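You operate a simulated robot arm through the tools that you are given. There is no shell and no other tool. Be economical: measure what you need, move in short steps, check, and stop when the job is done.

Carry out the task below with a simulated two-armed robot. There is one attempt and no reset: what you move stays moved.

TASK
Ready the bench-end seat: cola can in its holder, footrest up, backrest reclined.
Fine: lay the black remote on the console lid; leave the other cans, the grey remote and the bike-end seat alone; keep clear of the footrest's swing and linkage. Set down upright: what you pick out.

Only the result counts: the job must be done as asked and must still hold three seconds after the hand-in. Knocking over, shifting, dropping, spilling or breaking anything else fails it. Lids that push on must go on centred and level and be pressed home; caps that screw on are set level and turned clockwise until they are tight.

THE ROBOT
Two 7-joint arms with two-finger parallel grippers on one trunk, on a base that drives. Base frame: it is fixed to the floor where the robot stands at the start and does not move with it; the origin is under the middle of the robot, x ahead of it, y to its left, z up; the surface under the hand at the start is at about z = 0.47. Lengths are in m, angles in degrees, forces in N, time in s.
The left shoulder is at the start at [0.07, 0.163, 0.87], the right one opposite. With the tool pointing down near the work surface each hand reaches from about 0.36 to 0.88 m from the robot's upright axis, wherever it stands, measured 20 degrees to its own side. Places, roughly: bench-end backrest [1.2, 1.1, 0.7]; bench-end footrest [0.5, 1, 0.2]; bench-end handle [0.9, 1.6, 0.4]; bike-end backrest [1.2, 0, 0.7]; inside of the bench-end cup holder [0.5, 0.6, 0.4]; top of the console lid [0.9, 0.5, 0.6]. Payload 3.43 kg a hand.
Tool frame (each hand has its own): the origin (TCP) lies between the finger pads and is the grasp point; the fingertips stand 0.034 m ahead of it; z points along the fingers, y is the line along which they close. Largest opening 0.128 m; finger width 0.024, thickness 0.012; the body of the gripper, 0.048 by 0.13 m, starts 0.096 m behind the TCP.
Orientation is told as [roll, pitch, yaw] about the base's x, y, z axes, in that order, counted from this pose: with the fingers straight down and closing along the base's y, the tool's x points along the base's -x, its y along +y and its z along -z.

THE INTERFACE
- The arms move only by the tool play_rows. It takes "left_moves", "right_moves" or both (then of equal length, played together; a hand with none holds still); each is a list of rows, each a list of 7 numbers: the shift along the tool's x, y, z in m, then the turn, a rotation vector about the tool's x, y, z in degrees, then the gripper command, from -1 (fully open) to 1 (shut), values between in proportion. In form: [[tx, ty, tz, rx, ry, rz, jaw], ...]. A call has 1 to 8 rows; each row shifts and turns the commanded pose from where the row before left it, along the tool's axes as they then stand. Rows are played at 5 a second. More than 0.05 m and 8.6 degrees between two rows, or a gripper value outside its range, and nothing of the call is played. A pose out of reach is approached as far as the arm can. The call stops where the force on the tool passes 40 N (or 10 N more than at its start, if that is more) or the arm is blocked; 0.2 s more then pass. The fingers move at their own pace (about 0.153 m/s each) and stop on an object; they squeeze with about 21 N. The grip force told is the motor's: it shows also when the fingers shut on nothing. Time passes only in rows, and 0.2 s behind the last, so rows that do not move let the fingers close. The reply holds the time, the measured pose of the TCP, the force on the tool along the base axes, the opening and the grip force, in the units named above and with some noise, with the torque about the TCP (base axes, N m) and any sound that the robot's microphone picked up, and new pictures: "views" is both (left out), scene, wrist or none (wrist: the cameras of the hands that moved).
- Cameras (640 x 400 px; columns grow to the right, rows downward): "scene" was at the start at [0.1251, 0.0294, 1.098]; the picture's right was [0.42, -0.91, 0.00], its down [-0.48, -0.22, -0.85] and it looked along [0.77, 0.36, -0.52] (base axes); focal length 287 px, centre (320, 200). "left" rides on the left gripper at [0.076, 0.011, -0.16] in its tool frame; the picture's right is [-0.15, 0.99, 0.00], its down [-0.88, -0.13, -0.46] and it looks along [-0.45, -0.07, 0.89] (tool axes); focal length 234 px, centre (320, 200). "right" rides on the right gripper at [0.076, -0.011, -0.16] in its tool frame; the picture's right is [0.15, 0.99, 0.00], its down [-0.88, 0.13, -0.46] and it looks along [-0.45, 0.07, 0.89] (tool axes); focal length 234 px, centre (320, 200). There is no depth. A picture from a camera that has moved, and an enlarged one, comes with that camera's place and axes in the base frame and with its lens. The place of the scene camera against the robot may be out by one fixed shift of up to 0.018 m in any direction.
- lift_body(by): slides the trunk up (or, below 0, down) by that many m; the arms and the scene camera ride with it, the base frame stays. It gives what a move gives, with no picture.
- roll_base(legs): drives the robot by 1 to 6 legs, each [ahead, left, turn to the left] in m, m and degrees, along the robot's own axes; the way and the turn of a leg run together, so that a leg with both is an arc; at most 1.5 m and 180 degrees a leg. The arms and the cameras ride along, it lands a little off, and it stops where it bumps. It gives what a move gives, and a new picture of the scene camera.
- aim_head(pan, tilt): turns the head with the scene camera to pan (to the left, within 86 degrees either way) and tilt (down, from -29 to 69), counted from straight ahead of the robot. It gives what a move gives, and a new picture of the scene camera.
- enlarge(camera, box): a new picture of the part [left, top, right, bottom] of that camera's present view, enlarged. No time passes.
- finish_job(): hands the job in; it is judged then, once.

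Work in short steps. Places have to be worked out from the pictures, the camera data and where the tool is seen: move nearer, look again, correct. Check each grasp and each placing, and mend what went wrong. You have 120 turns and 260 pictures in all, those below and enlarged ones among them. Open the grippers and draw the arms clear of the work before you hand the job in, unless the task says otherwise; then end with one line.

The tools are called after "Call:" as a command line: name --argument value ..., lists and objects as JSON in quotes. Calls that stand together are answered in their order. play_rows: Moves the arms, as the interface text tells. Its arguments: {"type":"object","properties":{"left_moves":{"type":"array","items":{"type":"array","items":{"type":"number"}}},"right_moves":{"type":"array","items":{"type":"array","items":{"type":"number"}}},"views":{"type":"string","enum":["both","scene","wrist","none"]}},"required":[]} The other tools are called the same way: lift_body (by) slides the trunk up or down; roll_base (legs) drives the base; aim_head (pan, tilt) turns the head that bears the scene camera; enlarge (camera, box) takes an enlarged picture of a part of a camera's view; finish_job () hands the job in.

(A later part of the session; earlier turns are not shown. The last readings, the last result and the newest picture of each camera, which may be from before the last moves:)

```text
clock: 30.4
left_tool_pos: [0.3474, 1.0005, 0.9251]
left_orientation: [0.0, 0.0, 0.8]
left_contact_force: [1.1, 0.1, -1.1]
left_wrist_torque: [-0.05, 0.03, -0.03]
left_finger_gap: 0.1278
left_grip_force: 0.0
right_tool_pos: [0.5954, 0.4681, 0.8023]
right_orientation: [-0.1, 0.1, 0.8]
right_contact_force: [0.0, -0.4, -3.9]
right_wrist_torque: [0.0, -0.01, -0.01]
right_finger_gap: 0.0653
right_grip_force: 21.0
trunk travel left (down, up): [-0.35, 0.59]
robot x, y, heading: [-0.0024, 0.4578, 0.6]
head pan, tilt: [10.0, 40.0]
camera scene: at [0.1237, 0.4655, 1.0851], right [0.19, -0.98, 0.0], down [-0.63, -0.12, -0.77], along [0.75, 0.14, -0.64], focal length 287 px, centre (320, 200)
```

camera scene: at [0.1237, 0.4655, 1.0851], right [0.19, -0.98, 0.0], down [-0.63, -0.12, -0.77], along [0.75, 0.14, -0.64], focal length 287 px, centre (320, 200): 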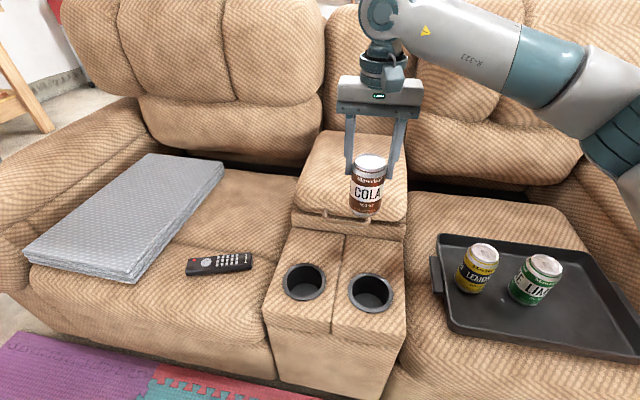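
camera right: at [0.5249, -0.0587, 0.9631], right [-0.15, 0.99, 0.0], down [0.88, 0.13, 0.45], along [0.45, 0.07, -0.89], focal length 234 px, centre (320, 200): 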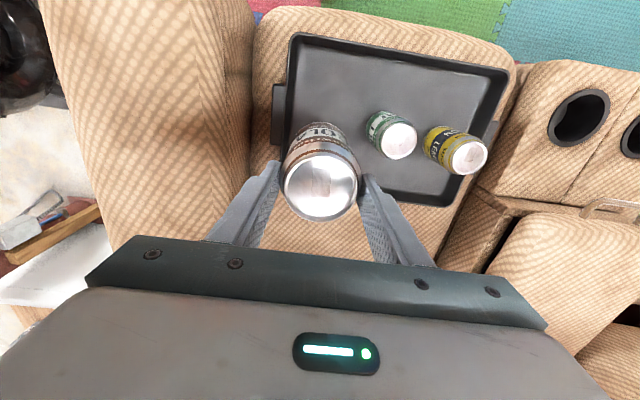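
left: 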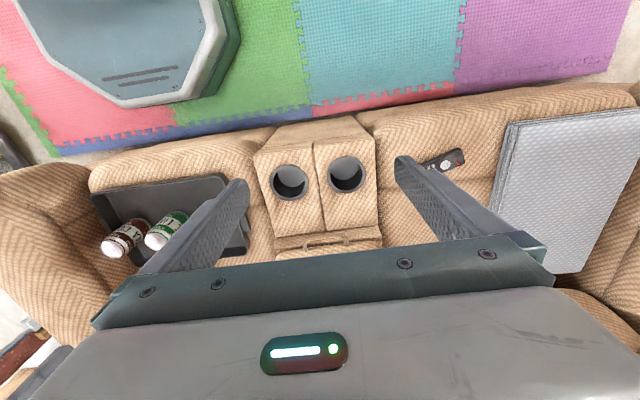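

Now back over the holder: target (0.517, 0.587), then down to just above the rim.

Call:
play_rows --right_moves '[[0.026, 0.04, 0, 0, 0, 0, 0.3], [0.026, 0.04, 0, 0, 0, 0, 0.3], [0.0243, 0.04, 0, 0, 0, 0, 0.3], [0, 0, 0.05, 0, 0, 0, 0.3], [0, 0, 0.05, 0, 0, 0, 0.3], [0, 0, 0.045, 0, 0, 0, 0.3], [0, 0, 0, 0, 0, 0, 0.3]]' --views "both"

Call:
enlarge --camera "scene" --box '[230, 180, 390, 340]'

Call:
enlarge --camera "right" --box '[190, 50, 430, 200]'

```text
clock: 32.0
left_tool_pos: [0.3476, 0.999, 0.9246]
left_orientation: [0.1, 0.0, 0.8]
left_contact_force: [-0.6, 0.1, 0.5]
left_wrist_torque: [-0.04, -0.01, 0.02]
left_finger_gap: 0.1282
left_grip_force: 0.0
right_tool_pos: [0.5164, 0.5865, 0.6564]
right_orientation: [0.0, -0.1, 0.8]
right_contact_force: [0.4, 0.2, -3.1]
right_wrist_torque: [-0.03, -0.02, 0.01]
right_finger_gap: 0.0652
right_grip_force: 21.0
trunk travel left (down, up): [-0.35, 0.59]
robot x, y, heading: [-0.0038, 0.4577, 1.1]
head pan, tilt: [10.0, 40.0]
camera scene: at [0.1234, 0.4652, 1.0852], right [0.19, -0.98, 0.0], down [-0.63, -0.12, -0.77], along [0.75, 0.14, -0.64], focal length 287 px, centre (320, 200)
camera right: at [0.4407, 0.5754, 0.817], right [-0.16, 0.99, 0.0], down [0.88, 0.14, 0.46], along [0.45, 0.07, -0.89], focal length 234 px, centre (320, 200)
```

scene: 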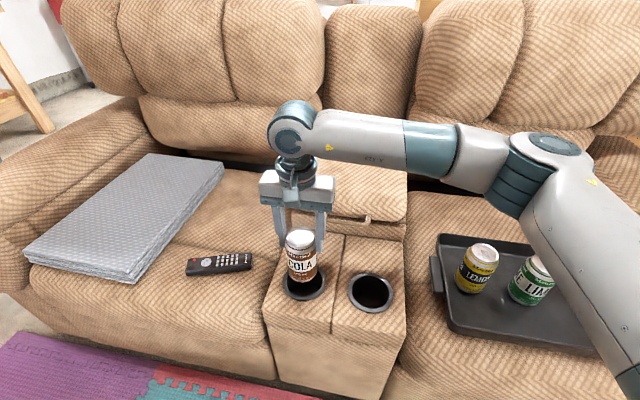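
right: 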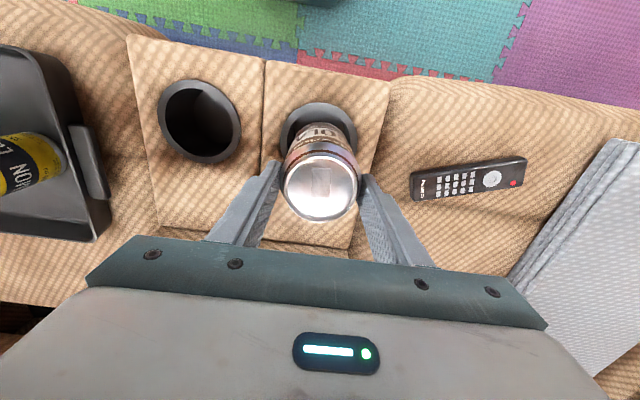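

```text
2.50 times, centred on (310, 260) of scene
camera zoom: at [0.1234, 0.4652, 1.0852], right [0.19, -0.98, 0.0], down [-0.63, -0.12, -0.77], along [0.75, 0.14, -0.64], focal length 718 px, centre (345, 50)
```

zoom: 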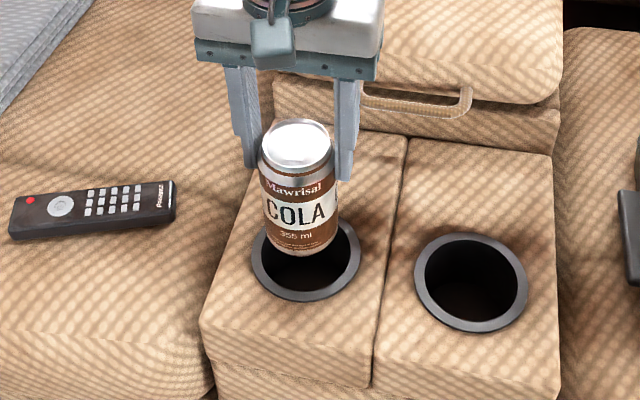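

```text
2.67 times, centred on (310, 125) of right
camera zoom: at [0.4407, 0.5754, 0.817], right [-0.16, 0.99, 0.0], down [0.88, 0.14, 0.46], along [0.45, 0.07, -0.89], focal length 624 px, centre (347, 400)
```

zoom: 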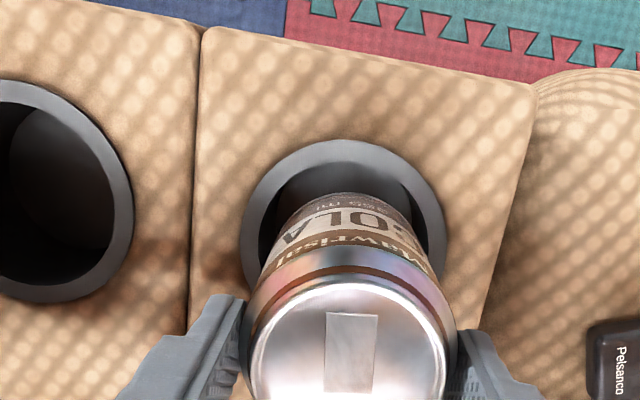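

Alignment is good. I lower into the holder, slowing toward the end.

Call:
play_rows --right_moves '[[0, 0, 0.04, 0, 0, 0, 0.3], [0, 0, 0.04, 0, 0, 0, 0.3], [0, 0, 0.015, 0, 0, 0, 0.3], [0, 0, 0.007, 0, 0, 0, 0.3], [0, 0, 0.004, 0, 0, 0, 0.3], [0, 0, 0, 0, 0, 0, 0.3]]' --views "wrist"

Call:
enlarge --camera "scene" --box '[250, 220, 350, 310]'

```text
clock: 33.4
left_tool_pos: [0.3483, 0.9992, 0.9257]
left_orientation: [0.0, 0.0, 0.8]
left_contact_force: [-1.0, -0.5, 0.4]
left_wrist_torque: [0.0, 0.01, 0.02]
left_finger_gap: 0.1277
left_grip_force: 0.1
right_tool_pos: [0.5185, 0.5863, 0.5518]
right_orientation: [0.0, 0.0, 0.8]
right_contact_force: [-0.8, 0.5, -3.7]
right_wrist_torque: [0.0, -0.01, 0.01]
right_finger_gap: 0.0654
right_grip_force: 21.2
trunk travel left (down, up): [-0.35, 0.59]
robot x, y, heading: [-0.0076, 0.4505, 0.8]
head pan, tilt: [10.0, 40.0]
camera right: at [0.4418, 0.5753, 0.712], right [-0.16, 0.99, 0.0], down [0.88, 0.14, 0.46], along [0.45, 0.07, -0.89], focal length 234 px, centre (320, 200)
```

right: 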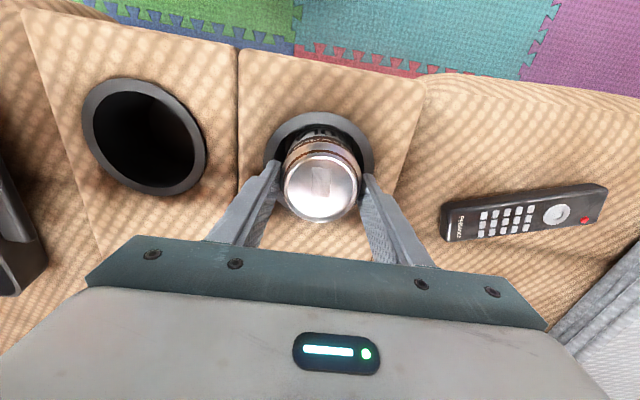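

```text
4.44 times, centred on (300, 265) of scene
camera zoom: at [0.1237, 0.4651, 1.0851], right [0.19, -0.98, 0.0], down [-0.63, -0.12, -0.77], along [0.75, 0.14, -0.64], focal length 1277 px, centre (409, -89)
```

zoom: 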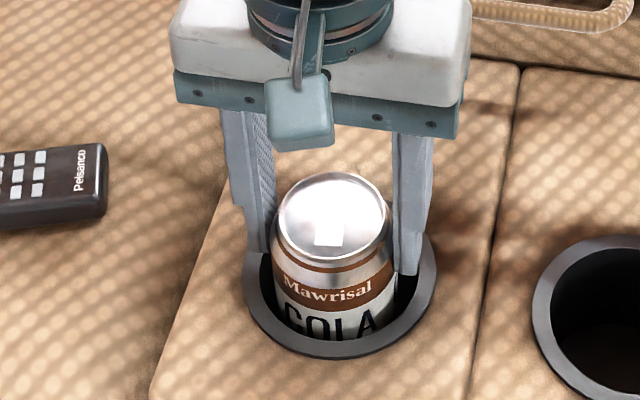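

No floor contact yet at 0.552; I continue in small steps.

Call:
play_rows --right_moves '[[0, 0, 0.004, 0, 0, 0, 0.3], [0, 0, 0.003, 0, 0, 0, 0.3], [0, 0, 0.002, 0, 0, 0, 0.3], [0, 0, 0, 0, 0, 0, 0.3]]' --views "none"

```text
clock: 34.4
left_tool_pos: [0.3465, 0.9987, 0.9271]
left_orientation: [0.0, -0.1, 0.9]
left_contact_force: [0.5, -0.6, 0.8]
left_wrist_torque: [0.02, -0.02, 0.03]
left_finger_gap: 0.1277
left_grip_force: 0.1
right_tool_pos: [0.5172, 0.5872, 0.545]
right_orientation: [0.1, -0.1, 0.8]
right_contact_force: [3.3, 0.7, 15.0]
right_wrist_torque: [0.01, -0.12, -0.12]
right_finger_gap: 0.0652
right_grip_force: 20.9
trunk travel left (down, up): [-0.35, 0.59]
robot x, y, heading: [-0.0038, 0.4545, 1.1]
head pan, tilt: [10.0, 40.0]
```

Contact at 0.545 with almost no side torque: the can stands on the holder floor. I release slightly and rise.

Call:
play_rows --right_moves '[[0, 0, -0.001, 0, 0, 0, -0.1], [0, 0, 0, 0, 0, 0, -0.3], [0, 0, -0.03, 0, 0, 0, -0.3], [0, 0, -0.05, 0, 0, 0, -0.3], [0, 0, -0.05, 0, 0, 0, -0.3], [0, 0, -0.05, 0, 0, 0, -0.3], [0, 0, -0.05, 0, 0, 0, -0.3], [0, 0, 0, 0, 0, 0, -0.3]]' --views "both"

Call:
enlarge --camera "scene" --box '[170, 190, 410, 340]'

```text
clock: 36.2
left_tool_pos: [0.3479, 0.9997, 0.9257]
left_orientation: [0.0, -0.1, 0.8]
left_contact_force: [0.9, 0.2, 1.3]
left_wrist_torque: [0.0, 0.03, 0.02]
left_finger_gap: 0.1281
left_grip_force: 0.1
right_tool_pos: [0.5156, 0.588, 0.7732]
right_orientation: [0.0, 0.0, 0.8]
right_contact_force: [-0.5, -0.3, 0.1]
right_wrist_torque: [-0.02, 0.02, 0.05]
right_finger_gap: 0.083
right_grip_force: 0.0
trunk travel left (down, up): [-0.35, 0.59]
robot x, y, heading: [-0.0054, 0.459, 0.6]
head pan, tilt: [10.0, 40.0]
camera scene: at [0.1237, 0.465, 1.0851], right [0.19, -0.98, 0.0], down [-0.63, -0.12, -0.77], along [0.75, 0.14, -0.64], focal length 287 px, centre (320, 200)
camera right: at [0.4388, 0.5761, 0.9344], right [-0.16, 0.99, 0.0], down [0.88, 0.14, 0.46], along [0.45, 0.07, -0.89], focal length 234 px, centre (320, 200)
```

scene: 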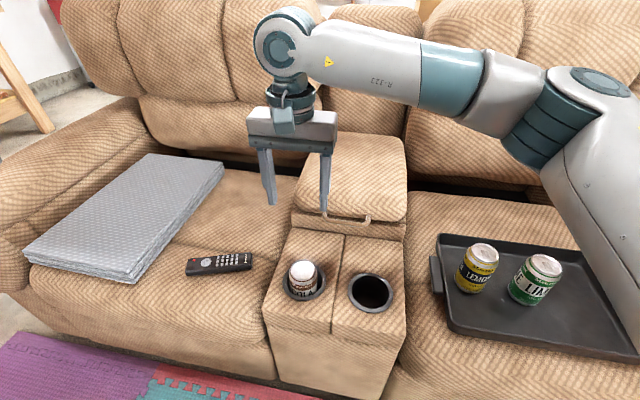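
right: 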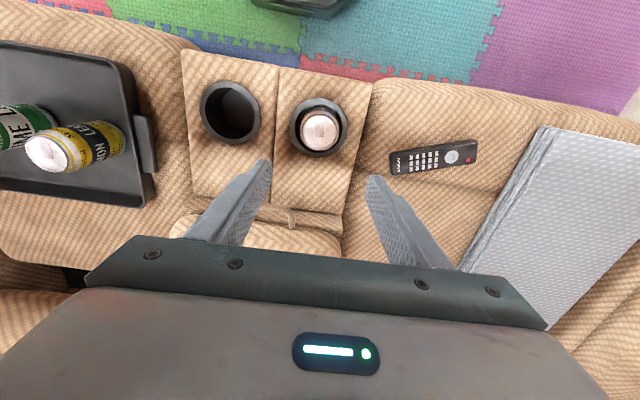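

```text
2.67 times, centred on (290, 265) of scene
camera zoom: at [0.1237, 0.465, 1.0851], right [0.19, -0.98, 0.0], down [-0.63, -0.12, -0.77], along [0.75, 0.14, -0.64], focal length 766 px, centre (400, 27)
```

zoom: 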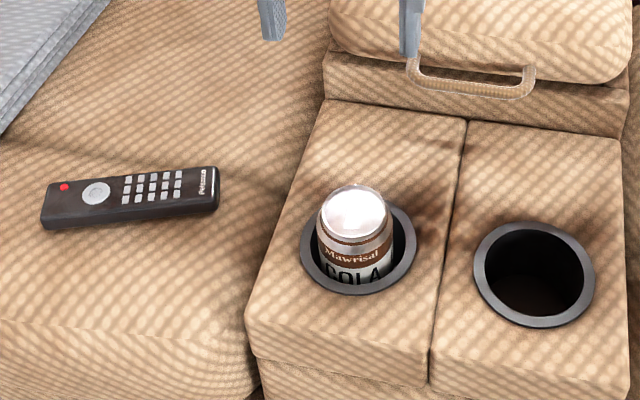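

The can stands level in its holder. Next the remote: it lies near (0.533, 0.813), axis ≈17° off the y axis. I'll use the left hand; meanwhile the right hand retreats up and to the right while the left yaws clockwise.

Call:
play_rows --left_moves '[[0, 0, 0, 0, 0, 8.2, -0.4], [0, 0, 0, 0, 0, 8.2, -0.4], [0, 0, 0, 0, 0, 8.2, -0.4], [0, 0, 0, 0, 0, 8.2, -0.4], [0, 0, 0, 0, 0, 8.2, -0.4], [0, 0, 0, 0, 0, 8.2, -0.4], [0, 0, 0, 0, 0, 8.2, -0.4], [0, 0, 0, 0, 0, 8.2, -0.4]]' --right_moves '[[0, 0, -0.05, 0, 0, 0, -0.3], [0, -0.01, -0.045, 0, 0, 0, -0.3], [0, -0.045, -0.01, 0, 0, 0, -0.3], [0, -0.048, 0, 0, 0, 0, -0.3], [0, -0.048, 0, 0, 0, 0, -0.3], [0, -0.048, 0, 0, 0, 0, -0.3], [0, -0.048, 0, 0, 0, 0, -0.3], [0, -0.048, 0, 0, 0, 0, -0.3]]' --views "scene"

```text
clock: 38.0
left_tool_pos: [0.3472, 0.9987, 0.9256]
left_orientation: [0.2, 0.1, -64.9]
left_contact_force: [0.3, -0.9, 0.2]
left_wrist_torque: [0.04, -0.01, 0.01]
left_finger_gap: 0.0895
left_grip_force: 0.0
right_tool_pos: [0.5206, 0.2901, 0.8772]
right_orientation: [0.0, 0.0, 1.0]
right_contact_force: [-0.7, -0.4, -0.8]
right_wrist_torque: [0.03, 0.03, 0.0]
right_finger_gap: 0.0833
right_grip_force: 0.0
trunk travel left (down, up): [-0.35, 0.59]
robot x, y, heading: [-0.0042, 0.4528, 1.1]
head pan, tilt: [10.0, 40.0]
camera scene: at [0.1231, 0.4638, 1.0852], right [0.19, -0.98, 0.0], down [-0.63, -0.12, -0.77], along [0.75, 0.15, -0.64], focal length 287 px, centre (320, 200)
```

scene: 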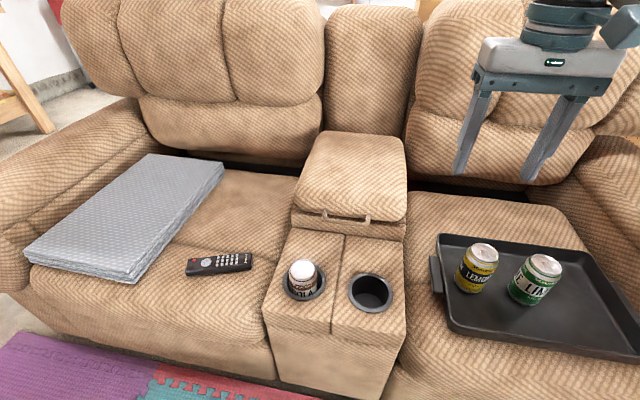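

Right arm is clear. I move the left hand above the remote with a last bit of yaw, and look.

Call:
play_rows --left_moves '[[-0.0413, 0.015, 0.02, 0, 0, 0, -0.4], [-0.0413, 0.015, 0.02, 0, 0, 0, -0.4], [-0.0413, 0.015, 0.02, 0, 0, 0, -0.4], [-0.0413, 0.015, 0.02, 0, 0, 0, -0.4], [-0.0413, 0.015, 0.02, 0, 0, 0, -0.4], [-0.0413, 0.015, 0.02, 0, 0, 0, -0.4], [0, 0, 0.02, 0, 0, 8.3, -0.4], [0, 0, 0, 0, 0, 0, -0.4]]' --views "both"

```text
clock: 39.8
left_tool_pos: [0.5347, 0.8109, 0.7854]
left_orientation: [0.0, 0.0, -73.0]
left_contact_force: [-0.8, -0.6, 0.0]
left_wrist_torque: [0.0, -0.01, 0.01]
left_finger_gap: 0.0895
left_grip_force: 0.0
right_tool_pos: [0.5215, 0.2905, 0.876]
right_orientation: [-0.1, 0.1, 0.8]
right_contact_force: [-0.2, 0.7, 0.0]
right_wrist_torque: [0.03, 0.01, 0.03]
right_finger_gap: 0.0831
right_grip_force: 0.0
trunk travel left (down, up): [-0.35, 0.59]
robot x, y, heading: [-0.0029, 0.4568, 0.8]
head pan, tilt: [10.0, 40.0]
camera scene: at [0.1235, 0.4644, 1.0851], right [0.19, -0.98, 0.0], down [-0.63, -0.12, -0.77], along [0.75, 0.14, -0.64], focal length 287 px, centre (320, 200)
camera left: at [0.5234, 0.8865, 0.947], right [0.99, 0.15, 0.0], down [0.13, -0.88, 0.46], along [0.07, -0.45, -0.89], focal length 234 px, centre (320, 200)
```

scene: 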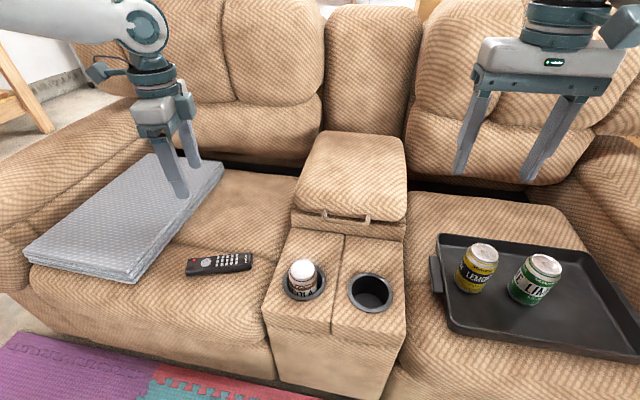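
left: 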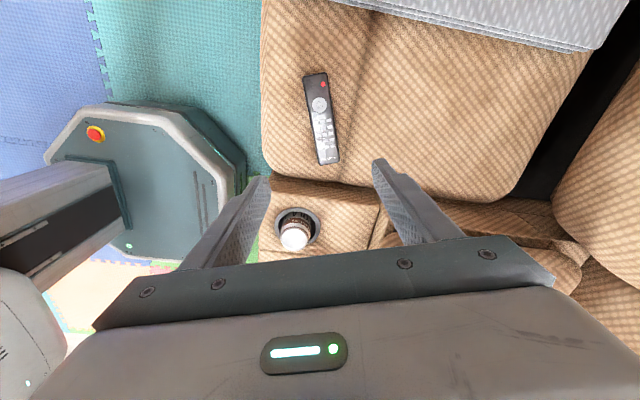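

The remote's centre resolves to (0.54, 0.816), axis 17° — matching the hand. I descend to ~8 cm above the seat and check with zooms.

Call:
play_rows --left_moves '[[0.003, 0.006, 0.045, 0, 0, 0, -0.3], [0, 0, 0.05, 0, 0, 0, -0.3], [0, 0, 0.05, 0, 0, 0, -0.3], [0, 0, 0.05, 0, 0, 0, -0.3], [0, 0, 0.03, 0, 0, 0, -0.3], [0, 0, 0, 0, 0, 0, -0.3]]' --views "wrist"

Call:
enlarge --camera "scene" --box '[160, 160, 300, 300]'

```text
clock: 41.2
left_tool_pos: [0.5384, 0.8195, 0.5597]
left_orientation: [0.1, 0.1, -73.1]
left_contact_force: [0.8, -0.1, -0.6]
left_wrist_torque: [0.02, 0.01, 0.02]
left_finger_gap: 0.0831
left_grip_force: 0.2
right_tool_pos: [0.52, 0.2926, 0.877]
right_orientation: [0.0, 0.0, 0.8]
right_contact_force: [-0.4, 0.3, 0.2]
right_wrist_torque: [-0.04, 0.03, 0.01]
right_finger_gap: 0.0832
right_grip_force: 0.0
trunk travel left (down, up): [-0.35, 0.59]
robot x, y, heading: [-0.0044, 0.4552, 0.9]
head pan, tilt: [10.0, 40.0]
camera left: at [0.5273, 0.8946, 0.7219], right [0.99, 0.15, 0.0], down [0.13, -0.88, 0.46], along [0.07, -0.45, -0.89], focal length 234 px, centre (320, 200)
```

left: 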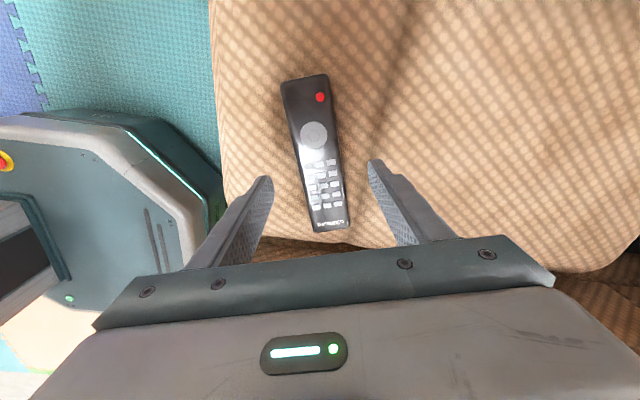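

```text
2.86 times, centred on (230, 230) of scene
camera zoom: at [0.1233, 0.4649, 1.0852], right [0.19, -0.98, 0.0], down [-0.63, -0.12, -0.77], along [0.75, 0.14, -0.64], focal length 821 px, centre (577, 114)
```

zoom: 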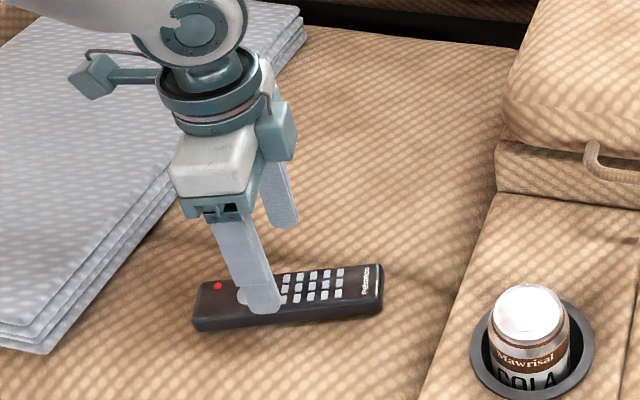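

Centre (0.539, 0.816), top face ≈ 0.485. I descend so the tips straddle the remote's sides, gently at the end.

Call:
play_rows --left_moves '[[-0.004, 0, 0.03, 0, 0, 0, -0.1], [0, 0, 0.012, 0, 0, 0, -0.1], [0, 0, 0.006, 0, 0, 0, -0.1], [0, 0, 0.004, 0, 0, 0, -0.1], [0, 0, 0, 0, 0, 0, -0.1]]' --views "wrist"

Call:
enlarge --camera "scene" --box '[180, 210, 280, 300]'

```text
clock: 42.4
left_tool_pos: [0.5405, 0.8157, 0.5083]
left_orientation: [-0.1, 0.0, -73.1]
left_contact_force: [-0.3, -0.2, 0.3]
left_wrist_torque: [-0.01, -0.01, 0.01]
left_finger_gap: 0.0705
left_grip_force: 0.0
right_tool_pos: [0.5204, 0.2918, 0.8771]
right_orientation: [0.1, -0.1, 0.8]
right_contact_force: [-0.5, -0.9, 0.2]
right_wrist_torque: [-0.03, 0.0, -0.03]
right_finger_gap: 0.0832
right_grip_force: 0.1
trunk travel left (down, up): [-0.35, 0.59]
robot x, y, heading: [-0.0024, 0.4562, 1.0]
head pan, tilt: [10.0, 40.0]
camera left: at [0.5292, 0.891, 0.6694], right [0.99, 0.15, 0.0], down [0.13, -0.88, 0.46], along [0.07, -0.45, -0.89], focal length 234 px, centre (320, 200)
```

left: 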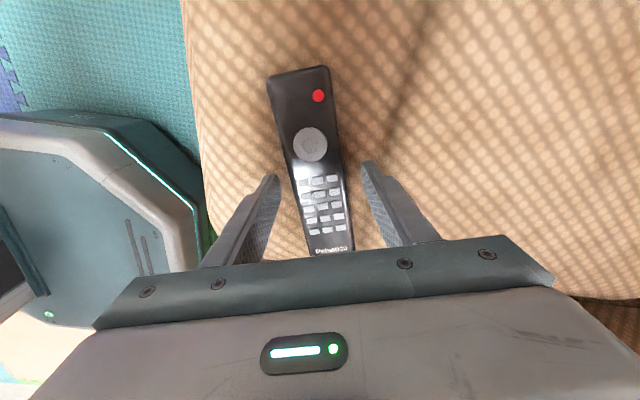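

```text
4.44 times, centred on (230, 255) of scene
camera zoom: at [0.1235, 0.4649, 1.0851], right [0.19, -0.98, 0.0], down [-0.63, -0.12, -0.77], along [0.75, 0.14, -0.64], focal length 1277 px, centre (720, -44)
```

zoom: 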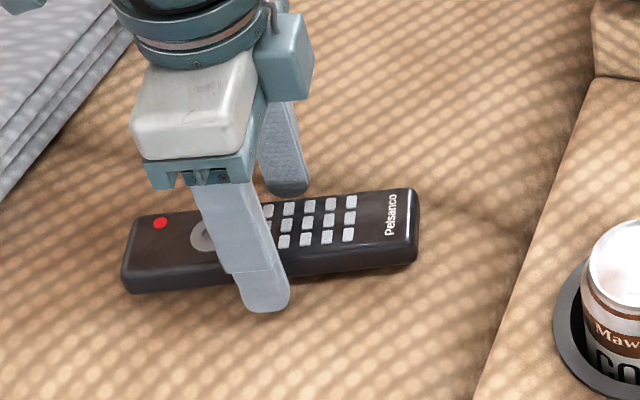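

The fingers straddle the remote evenly with tips near the cushion. I close.

Call:
play_rows --left_moves '[[0, 0, 0.003, 0, 0, 0, -0.1], [0, 0, 0, 0, 0, 0, 0.8], [0, 0, 0, 0, 0, 0, 0.8], [0, 0, 0, 0, 0, 0, 0.8]]' --views "wrist"

Call:
enlarge --camera "scene" --box '[180, 210, 280, 300]'

```text
clock: 43.4
left_tool_pos: [0.5399, 0.8156, 0.5042]
left_orientation: [0.0, 0.0, -73.1]
left_contact_force: [0.5, -0.5, -0.3]
left_wrist_torque: [-0.08, -0.03, -0.01]
left_finger_gap: 0.0456
left_grip_force: 21.5
right_tool_pos: [0.5204, 0.2932, 0.8758]
right_orientation: [-0.1, -0.1, 0.8]
right_contact_force: [0.0, 0.7, -0.1]
right_wrist_torque: [0.01, -0.01, 0.02]
right_finger_gap: 0.0837
right_grip_force: 0.1
trunk travel left (down, up): [-0.35, 0.59]
robot x, y, heading: [-0.0038, 0.4593, 0.8]
head pan, tilt: [10.0, 40.0]
camera left: at [0.5287, 0.8908, 0.6663], right [0.99, 0.15, 0.0], down [0.13, -0.88, 0.46], along [0.07, -0.45, -0.89], focal length 234 px, centre (320, 200)
```

left: 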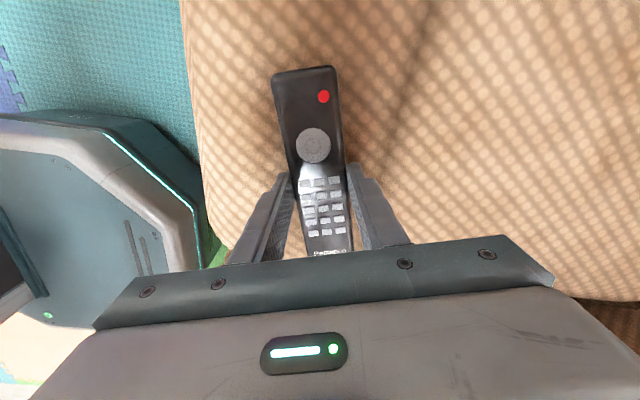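

```text
4.44 times, centred on (230, 255) of scene
camera zoom: at [0.1235, 0.4649, 1.0851], right [0.19, -0.98, 0.0], down [-0.63, -0.12, -0.77], along [0.75, 0.14, -0.64], focal length 1277 px, centre (720, -44)
```

zoom: 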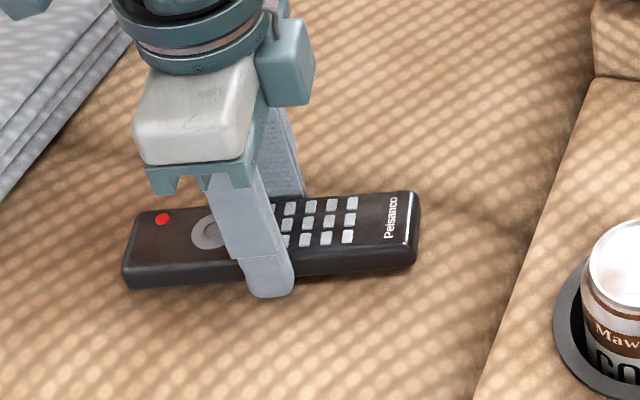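

Remote held at 0.0456 m. I lift it straight up.

Call:
play_rows --left_moves '[[0, 0, -0.03, 0, 0, 0, 0.8], [0, 0, -0.05, 0, 0, 0, 0.8], [0, 0, -0.05, 0, 0, 0, 0.8], [0, 0, -0.05, 0, 0, 0, 0.8], [0, 0, -0.05, 0, 0, 0, 0.8], [0, 0, -0.05, 0, 0, 0, 0.8], [0, 0, 0, 0, 0, 0, 0.8]]' --views "wrist"

Call:
play_rows --left_moves '[[0, 0, 0, 0, 0, -8.3, 0.8], [0, 0, 0, 0, 0, -8.3, 0.8], [0, 0, 0, 0, 0, -8.3, 0.8], [0, 0, 0, 0, 0, -8.3, 0.8], [0, 0, 0, 0, 0, -8.3, 0.8], [0, 0, 0, 0, 0, -8.3, 0.8], [0, 0, 0, 0, 0, -8.3, 0.8], [0, 0, 0, 0, 0, -8.3, 0.8]]' --views "both"

```text
clock: 45.0
left_tool_pos: [0.538, 0.8127, 0.786]
left_orientation: [0.1, 0.0, -73.1]
left_contact_force: [0.1, -0.2, -1.2]
left_wrist_torque: [-0.03, 0.01, -0.02]
left_finger_gap: 0.0452
left_grip_force: 21.7
right_tool_pos: [0.5205, 0.2924, 0.8773]
right_orientation: [0.1, 0.0, 0.8]
right_contact_force: [-0.3, 0.1, 0.3]
right_wrist_torque: [0.01, -0.02, 0.0]
right_finger_gap: 0.0834
right_grip_force: 0.0
trunk travel left (down, up): [-0.35, 0.59]
robot x, y, heading: [-0.0036, 0.4556, 0.9]
head pan, tilt: [10.0, 40.0]
camera left: at [0.5275, 0.889, 0.9472], right [0.99, 0.15, 0.0], down [0.13, -0.88, 0.46], along [0.07, -0.45, -0.89], focal length 234 px, centre (320, 200)
```

left: 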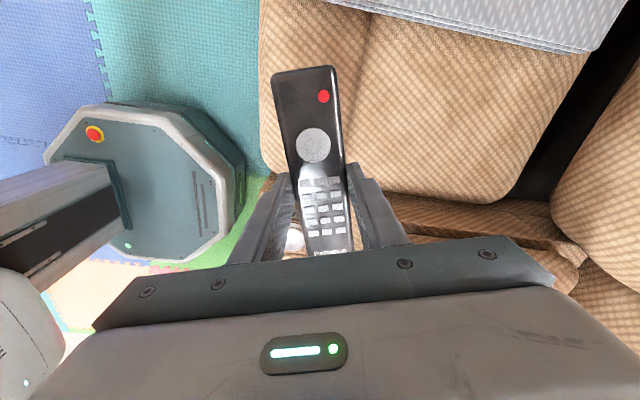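

```text
clock: 46.8
left_tool_pos: [0.5397, 0.8157, 0.7851]
left_orientation: [0.0, 0.1, -6.5]
left_contact_force: [0.3, 0.6, -0.9]
left_wrist_torque: [-0.01, 0.0, 0.0]
left_finger_gap: 0.0455
left_grip_force: 21.0
right_tool_pos: [0.5208, 0.292, 0.8766]
right_orientation: [0.0, -0.1, 0.8]
right_contact_force: [-0.3, 0.1, 0.6]
right_wrist_torque: [-0.01, 0.01, -0.01]
right_finger_gap: 0.0833
right_grip_force: 0.0
trunk travel left (down, up): [-0.35, 0.59]
robot x, y, heading: [-0.0056, 0.4599, 0.9]
head pan, tilt: [10.0, 40.0]
camera scene: at [0.1235, 0.4649, 1.0851], right [0.19, -0.98, 0.0], down [-0.63, -0.12, -0.77], along [0.75, 0.14, -0.64], focal length 287 px, centre (320, 200)
camera left: at [0.4656, 0.8345, 0.9468], right [0.26, 0.97, 0.0], down [0.86, -0.23, 0.46], along [0.44, -0.12, -0.89], focal length 234 px, centre (320, 200)
```

scene: 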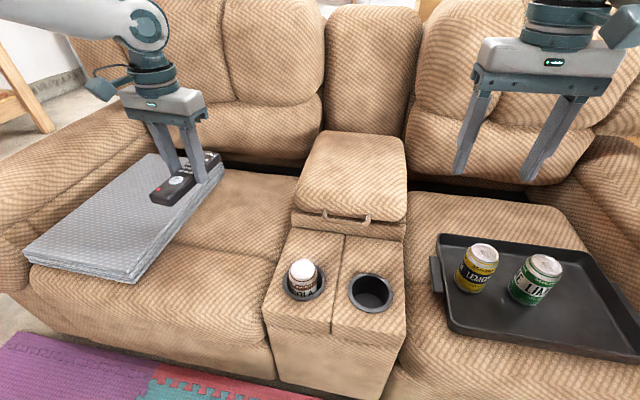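
left: 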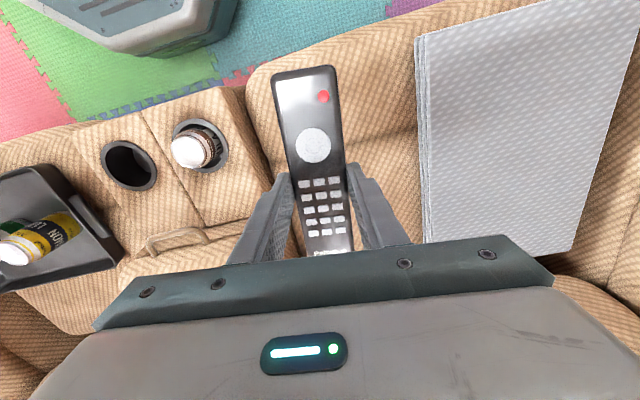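

I carry the remote over the lid in a straight line at this height.

Call:
play_rows --left_moves '[[-0.034, -0.033, 0, 0, 0, 0, 0.8], [-0.034, -0.033, 0, 0, 0, 0, 0.8], [-0.034, -0.033, 0, 0, 0, 0, 0.8], [-0.034, -0.033, 0, 0, 0, 0, 0.8], [-0.034, -0.033, 0, 0, 0, 0, 0.8], [-0.034, -0.033, 0, 0, 0, 0, 0.8], [-0.034, -0.033, 0, 0, 0, 0, 0.8], [-0.034, -0.033, 0, 0, 0, 0, 0.8]]' --views "both"

```text
clock: 48.6
left_tool_pos: [0.6461, 0.6691, 0.7841]
left_orientation: [0.0, -0.2, -6.7]
left_contact_force: [0.0, 0.6, -1.1]
left_wrist_torque: [0.03, -0.05, -0.03]
left_finger_gap: 0.0453
left_grip_force: 20.7
left hand out of reach, approached as far as the arm can: row 4, 5, 6, 7, 8
right_tool_pos: [0.5218, 0.2924, 0.8768]
right_orientation: [0.0, 0.0, 0.9]
right_contact_force: [-0.2, 0.9, -0.8]
right_wrist_torque: [0.02, 0.05, -0.01]
right_finger_gap: 0.0832
right_grip_force: 0.0
trunk travel left (down, up): [-0.35, 0.59]
robot x, y, heading: [-0.0027, 0.4542, 1.1]
head pan, tilt: [10.0, 40.0]
camera scene: at [0.1236, 0.4648, 1.0851], right [0.19, -0.98, 0.0], down [-0.63, -0.12, -0.77], along [0.75, 0.14, -0.64], focal length 287 px, centre (320, 200)
camera left: at [0.5709, 0.69, 0.9458], right [0.26, 0.97, 0.0], down [0.86, -0.23, 0.46], along [0.44, -0.12, -0.89], focal length 234 px, centre (320, 200)
```

scene: 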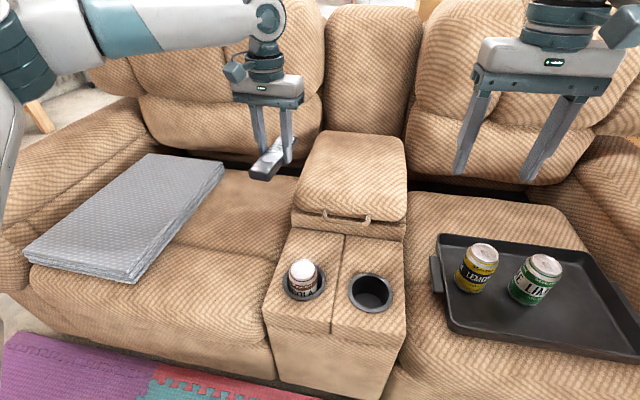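
left: 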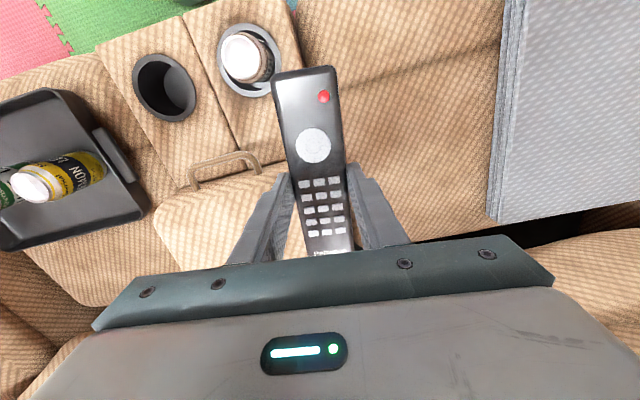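

The left arm ran out of reach at this height. I raise the trunk so the hand works lower relative to the shoulder, and shift the base right so the lid lies on the left hand's own side.

Call:
lift_body --by 0.2

Call:
roll_base --legs '[[0, -0.2, 0]]'

```text
clock: 50.8
left_tool_pos: [0.6453, 0.6714, 0.9843]
left_orientation: [0.0, 0.0, -6.7]
left_contact_force: [-0.4, 0.2, -1.8]
left_wrist_torque: [0.01, 0.0, -0.01]
left_finger_gap: 0.0453
left_grip_force: 21.0
right_tool_pos: [0.5202, 0.2914, 1.0773]
right_orientation: [0.0, 0.0, 0.8]
right_contact_force: [0.3, 0.6, 0.4]
right_wrist_torque: [-0.01, 0.03, 0.0]
right_finger_gap: 0.0832
right_grip_force: 0.0
trunk travel left (down, up): [-0.55, 0.39]
robot x, y, heading: [-0.0027, 0.4571, 0.7]
head pan, tilt: [10.0, 40.0]
```

```text
clock: 52.4
left_tool_pos: [0.6485, 0.4715, 0.9833]
left_orientation: [-0.1, -0.2, -6.4]
left_contact_force: [1.2, 0.0, -0.5]
left_wrist_torque: [0.03, 0.02, 0.0]
left_finger_gap: 0.0453
left_grip_force: 20.5
right_tool_pos: [0.5245, 0.093, 1.0769]
right_orientation: [0.0, -0.1, 1.2]
right_contact_force: [-0.2, -0.1, -0.2]
right_wrist_torque: [-0.01, 0.0, 0.01]
right_finger_gap: 0.0832
right_grip_force: 0.1
trunk travel left (down, up): [-0.55, 0.39]
robot x, y, heading: [-0.0, 0.2591, 1.1]
head pan, tilt: [10.0, 40.0]
camera scene: at [0.127, 0.2638, 1.2851], right [0.19, -0.98, 0.0], down [-0.63, -0.12, -0.77], along [0.75, 0.15, -0.64], focal length 287 px, centre (320, 200)
```

scene: 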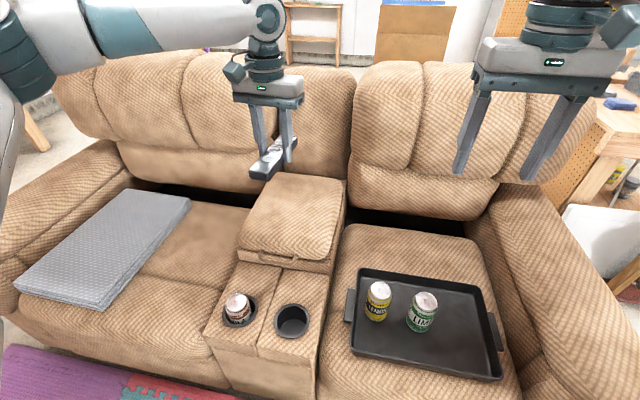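

Now I lower the hand relative to the trunk and then reach forward.

Call:
play_rows --left_moves '[[0, 0, 0.05, 0, 0, 0, 0.8], [0, 0, 0.05, 0, 0, 0, 0.8], [0, 0, 0.05, 0, 0, 0, 0.8], [0, 0, 0.04, 0, 0, 0, 0.8], [-0.04, 0, 0, 0, 0, 0, 0.8], [-0.04, 0, 0, 0, 0, 0, 0.8], [-0.04, 0, 0, 0, 0, 0, 0.8], [-0.03, 0, 0, 0, 0, 0, 0.8]]' --views "both"

```text
clock: 54.1
left_tool_pos: [0.6818, 0.5466, 0.8537]
left_orientation: [-0.1, 0.1, -6.4]
left_contact_force: [-0.3, -0.7, -0.9]
left_wrist_torque: [0.02, 0.03, 0.03]
left_finger_gap: 0.0456
left_grip_force: 21.4
left hand out of reach, approached as far as the arm can: row 2, 3, 4, 5, 6, 7, 8
right_tool_pos: [0.5254, 0.0937, 1.0765]
right_orientation: [0.0, 0.0, 1.0]
right_contact_force: [-0.6, 0.3, -0.2]
right_wrist_torque: [-0.04, 0.0, 0.02]
right_finger_gap: 0.0834
right_grip_force: 0.1
trunk travel left (down, up): [-0.55, 0.39]
robot x, y, heading: [0.0018, 0.2585, 1.3]
head pan, tilt: [10.0, 40.0]
camera scene: at [0.1271, 0.2645, 1.2851], right [0.19, -0.98, 0.0], down [-0.63, -0.12, -0.77], along [0.75, 0.15, -0.64], focal length 287 px, centre (320, 200)
camera left: at [0.6074, 0.5662, 1.0149], right [0.26, 0.97, 0.0], down [0.86, -0.23, 0.46], along [0.44, -0.12, -0.89], focal length 234 px, centre (320, 200)
```

scene: 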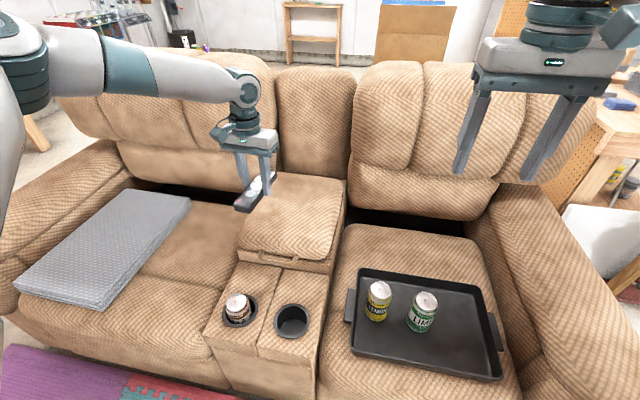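
left: 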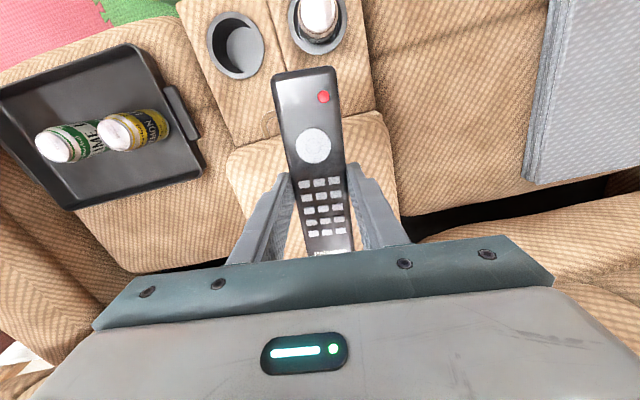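

The commanded pose has run beyond reach. I back it off toward the arm's own side until it tracks again.

Call:
play_rows --left_moves '[[0.035, 0.03, -0.01, 0, 0, 0, 0.8], [0.035, 0.03, -0.01, 0, 0, 0, 0.8], [0.035, 0.03, -0.01, 0, 0, 0, 0.8], [0.035, 0.03, -0.01, 0, 0, 0, 0.8], [0.035, 0.03, -0.01, 0, 0, 0, 0.8], [0.035, 0.03, 0, 0, 0, 0, 0.8]]' --views "none"

```text
clock: 55.5
left_tool_pos: [0.4923, 0.7494, 0.9037]
left_orientation: [-0.1, -0.1, -6.4]
left_contact_force: [0.0, 0.0, -0.5]
left_wrist_torque: [0.0, -0.03, -0.05]
left_finger_gap: 0.0454
left_grip_force: 20.8
right_tool_pos: [0.5232, 0.0958, 1.0783]
right_orientation: [-0.1, -0.1, 1.2]
right_contact_force: [-0.4, -0.1, -0.1]
right_wrist_torque: [-0.04, -0.06, -0.01]
right_finger_gap: 0.0833
right_grip_force: 0.1
trunk travel left (down, up): [-0.55, 0.39]
robot x, y, heading: [-0.0006, 0.2577, 0.8]
head pan, tilt: [10.0, 40.0]
```

It tracked freely, so the block was a wrist limit at this yaw when reaching inward, not distance. I turn back to about -73°, where the remote will lie across the lid.

Call:
play_rows --left_moves '[[0, 0, 0, 0, 0, 8.3, 0.8], [0, 0, 0, 0, 0, 8.3, 0.8], [0, 0, 0, 0, 0, 8.3, 0.8], [0, 0, 0, 0, 0, 8.3, 0.8], [0, 0, 0, 0, 0, 8.3, 0.8], [0, 0, 0, 0, 0, 8.3, 0.8], [0, 0, 0, 0, 0, 8.3, 0.8], [0, 0, 0, 0, 0, 8.3, 0.8]]' --views "none"

```text
clock: 57.4
left_tool_pos: [0.4932, 0.7496, 0.9029]
left_orientation: [0.1, 0.0, -72.9]
left_contact_force: [0.3, 1.2, -0.6]
left_wrist_torque: [-0.01, 0.0, -0.04]
left_finger_gap: 0.0452
left_grip_force: 21.0
right_tool_pos: [0.5247, 0.0933, 1.0766]
right_orientation: [0.0, 0.0, 1.1]
right_contact_force: [0.6, -0.5, 1.0]
right_wrist_torque: [0.02, -0.01, 0.05]
right_finger_gap: 0.0831
right_grip_force: 0.0
trunk travel left (down, up): [-0.55, 0.39]
robot x, y, heading: [-0.0063, 0.2542, 1.0]
head pan, tilt: [10.0, 40.0]
```

Now toward the lid at this yaw.

Call:
play_rows --left_moves '[[-0.036, 0.024, 0.01, 0, 0, 0, 0.8], [-0.036, 0.024, 0.01, 0, 0, 0, 0.8], [-0.036, 0.024, 0.01, 0, 0, 0, 0.8], [-0.036, 0.024, 0.01, 0, 0, 0, 0.8], [-0.036, 0.024, 0.01, 0, 0, 0, 0.8], [-0.036, 0.024, 0.01, 0, 0, 0, 0.8], [-0.036, 0.024, 0.01, 0, 0, 0, 0.8], [-0.036, 0.024, 0.01, 0, 0, 0, 0.8]]' --views "both"

```text
clock: 59.1
left_tool_pos: [0.6942, 0.5717, 0.8494]
left_orientation: [0.1, -0.1, -72.9]
left_contact_force: [-0.5, -1.0, -0.5]
left_wrist_torque: [-0.01, 0.03, -0.01]
left_finger_gap: 0.0454
left_grip_force: 21.0
left hand out of reach, approached as far as the arm can: row 7, 8
right_tool_pos: [0.5247, 0.0919, 1.077]
right_orientation: [0.0, 0.0, 1.2]
right_contact_force: [-0.3, -0.3, 0.3]
right_wrist_torque: [-0.02, 0.03, 0.02]
right_finger_gap: 0.083
right_grip_force: 0.2
trunk travel left (down, up): [-0.55, 0.39]
robot x, y, heading: [-0.0003, 0.2535, 1.0]
head pan, tilt: [10.0, 40.0]
camera scene: at [0.1274, 0.2639, 1.2851], right [0.19, -0.98, 0.0], down [-0.63, -0.12, -0.77], along [0.75, 0.15, -0.64], focal length 287 px, centre (320, 200)
camera left: at [0.6829, 0.6464, 1.0111], right [0.99, 0.15, 0.0], down [0.13, -0.88, 0.46], along [0.07, -0.45, -0.89], focal length 234 px, centre (320, 200)
```

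scene: 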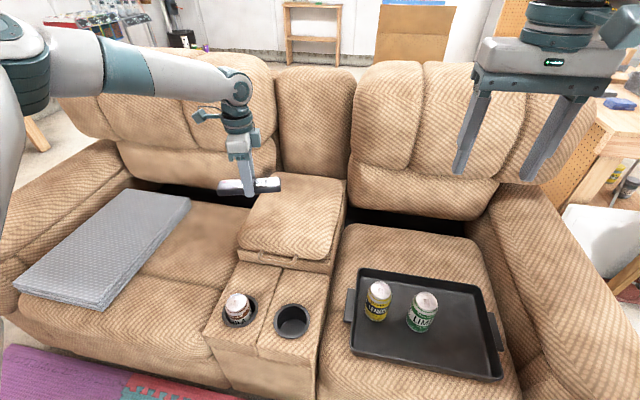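
left: 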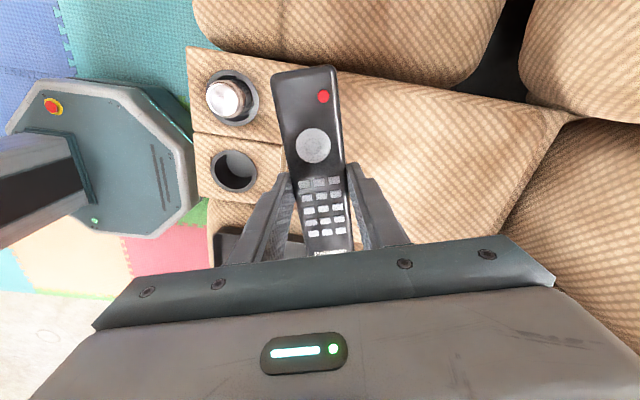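

The radial reach grows as the hand gets lower, so I go down to 0.72 (remote still ~8 cm above the lid), then reach forward.

Call:
play_rows --left_moves '[[0, 0, 0.045, 0, 0, 0, 0.8], [0, 0, 0.045, 0, 0, 0, 0.8], [0, 0, 0.04, 0, 0, 0, 0.8], [-0.03, 0.03, 0, 0, 0, 0, 0.8], [-0.03, 0.03, 0, 0, 0, 0, 0.8], [0, 0.04, 0, 0, 0, 0, 0.8], [0, 0, 0, 0, 0, 0, 0.8]]' --views "both"

```text
clock: 60.8
left_tool_pos: [0.6864, 0.6053, 0.7986]
left_orientation: [0.1, -0.1, -72.8]
left_contact_force: [-0.4, -0.4, -0.7]
left_wrist_torque: [-0.02, 0.01, -0.01]
left_finger_gap: 0.0457
left_grip_force: 21.0
left hand out of reach, approached as far as the arm can: row 1, 2, 3, 4, 5, 6
right_tool_pos: [0.5254, 0.0932, 1.0779]
right_orientation: [0.1, -0.1, 1.1]
right_contact_force: [-0.5, -0.1, 1.0]
right_wrist_torque: [0.0, 0.01, 0.04]
right_finger_gap: 0.0832
right_grip_force: 0.1
trunk travel left (down, up): [-0.55, 0.39]
robot x, y, heading: [0.0001, 0.2569, 1.2]
head pan, tilt: [10.0, 40.0]
camera scene: at [0.1268, 0.2639, 1.2851], right [0.19, -0.98, 0.0], down [-0.63, -0.12, -0.77], along [0.75, 0.15, -0.64], focal length 287 px, centre (320, 200)
camera left: at [0.6737, 0.6817, 0.9603], right [0.99, 0.15, 0.0], down [0.14, -0.88, 0.46], along [0.07, -0.45, -0.89], focal length 234 px, centre (320, 200)
```

scene: 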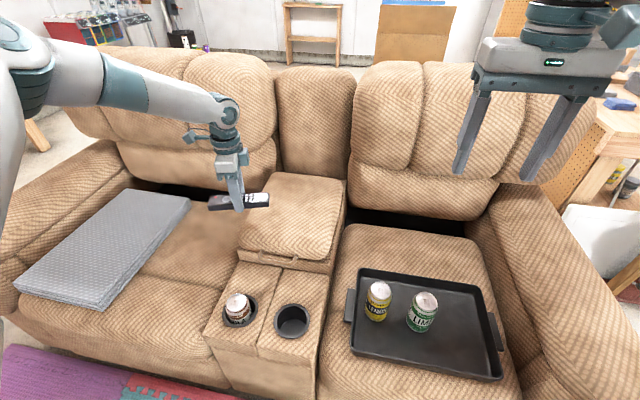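
left: 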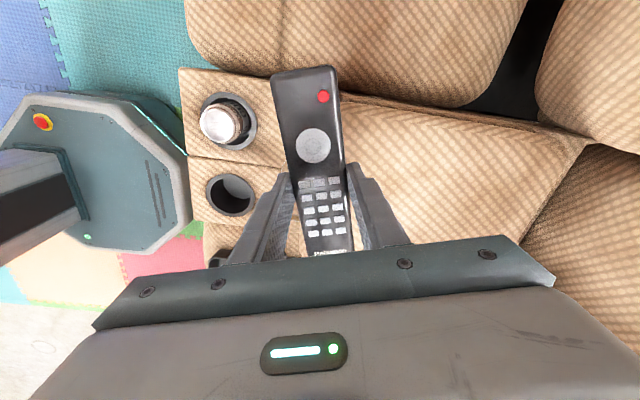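

The limit pattern (reach grows with depth below the shoulder) says raise the trunk more. I lift 0.12 and then lower the hand and move over the lid's front half.

Call:
lift_body --by 0.12

Call:
play_rows --left_moves '[[0, -0.02, 0.045, 0, 0, 0, 0.8], [0, 0, 0.05, 0, 0, 0, 0.8], [0, 0, 0.05, 0, 0, 0, 0.8], [0, 0, 0.04, 0, 0, 0, 0.8], [-0.03, 0.02, 0, 0, 0, 0, 0.8], [-0.03, 0.02, 0, 0, 0, 0, 0.8], [-0.03, 0.02, 0, 0, 0, 0, 0.8], [0, 0, 0, 0, 0, 0, 0.8]]' --views "both"

```text
clock: 62.2
left_tool_pos: [0.6845, 0.605, 0.9183]
left_orientation: [0.1, -0.1, -72.8]
left_contact_force: [0.2, -0.2, -1.0]
left_wrist_torque: [0.02, 0.02, -0.01]
left_finger_gap: 0.0452
left_grip_force: 20.7
right_tool_pos: [0.5241, 0.0932, 1.1966]
right_orientation: [0.1, 0.0, 1.1]
right_contact_force: [0.5, 0.1, 1.0]
right_wrist_torque: [0.0, 0.03, -0.01]
right_finger_gap: 0.0833
right_grip_force: 0.1
trunk travel left (down, up): [-0.67, 0.27]
robot x, y, heading: [-0.0019, 0.2539, 1.1]
head pan, tilt: [10.0, 40.0]
```

```text
clock: 64.0
left_tool_pos: [0.6359, 0.5894, 0.8613]
left_orientation: [0.2, -0.3, -72.8]
left_contact_force: [0.1, -0.3, -1.1]
left_wrist_torque: [-0.04, 0.02, 0.0]
left_finger_gap: 0.0454
left_grip_force: 20.5
left hand out of reach, approached as far as the arm can: row 1, 2, 3, 4, 5, 6, 7
right_tool_pos: [0.5243, 0.0927, 1.197]
right_orientation: [0.0, 0.0, 1.2]
right_contact_force: [0.2, -0.5, 0.3]
right_wrist_torque: [-0.02, -0.01, 0.0]
right_finger_gap: 0.083
right_grip_force: 0.0
trunk travel left (down, up): [-0.67, 0.27]
robot x, y, heading: [0.0014, 0.2541, 1.4]
head pan, tilt: [10.0, 40.0]
camera scene: at [0.1271, 0.2645, 1.4051], right [0.19, -0.98, 0.0], down [-0.63, -0.12, -0.77], along [0.75, 0.15, -0.64], focal length 287 px, centre (320, 200)
camera left: at [0.6236, 0.6657, 1.0228], right [0.99, 0.15, 0.0], down [0.13, -0.88, 0.46], along [0.07, -0.45, -0.89], focal length 234 px, centre (320, 200)
```

scene: 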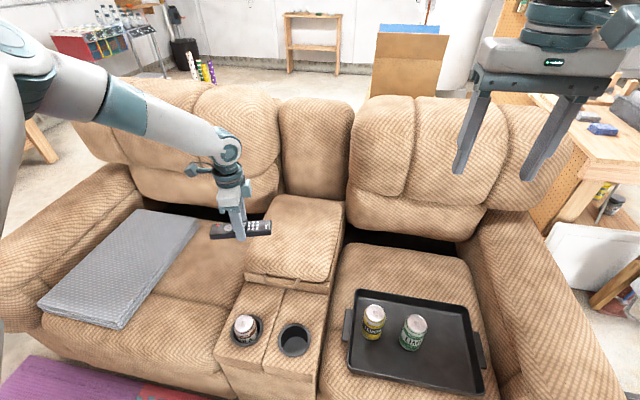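
left: 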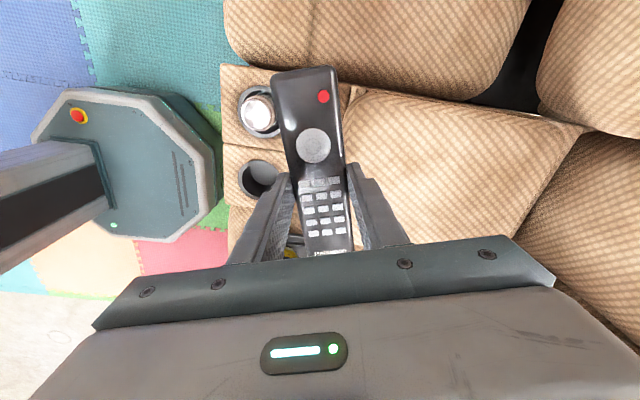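

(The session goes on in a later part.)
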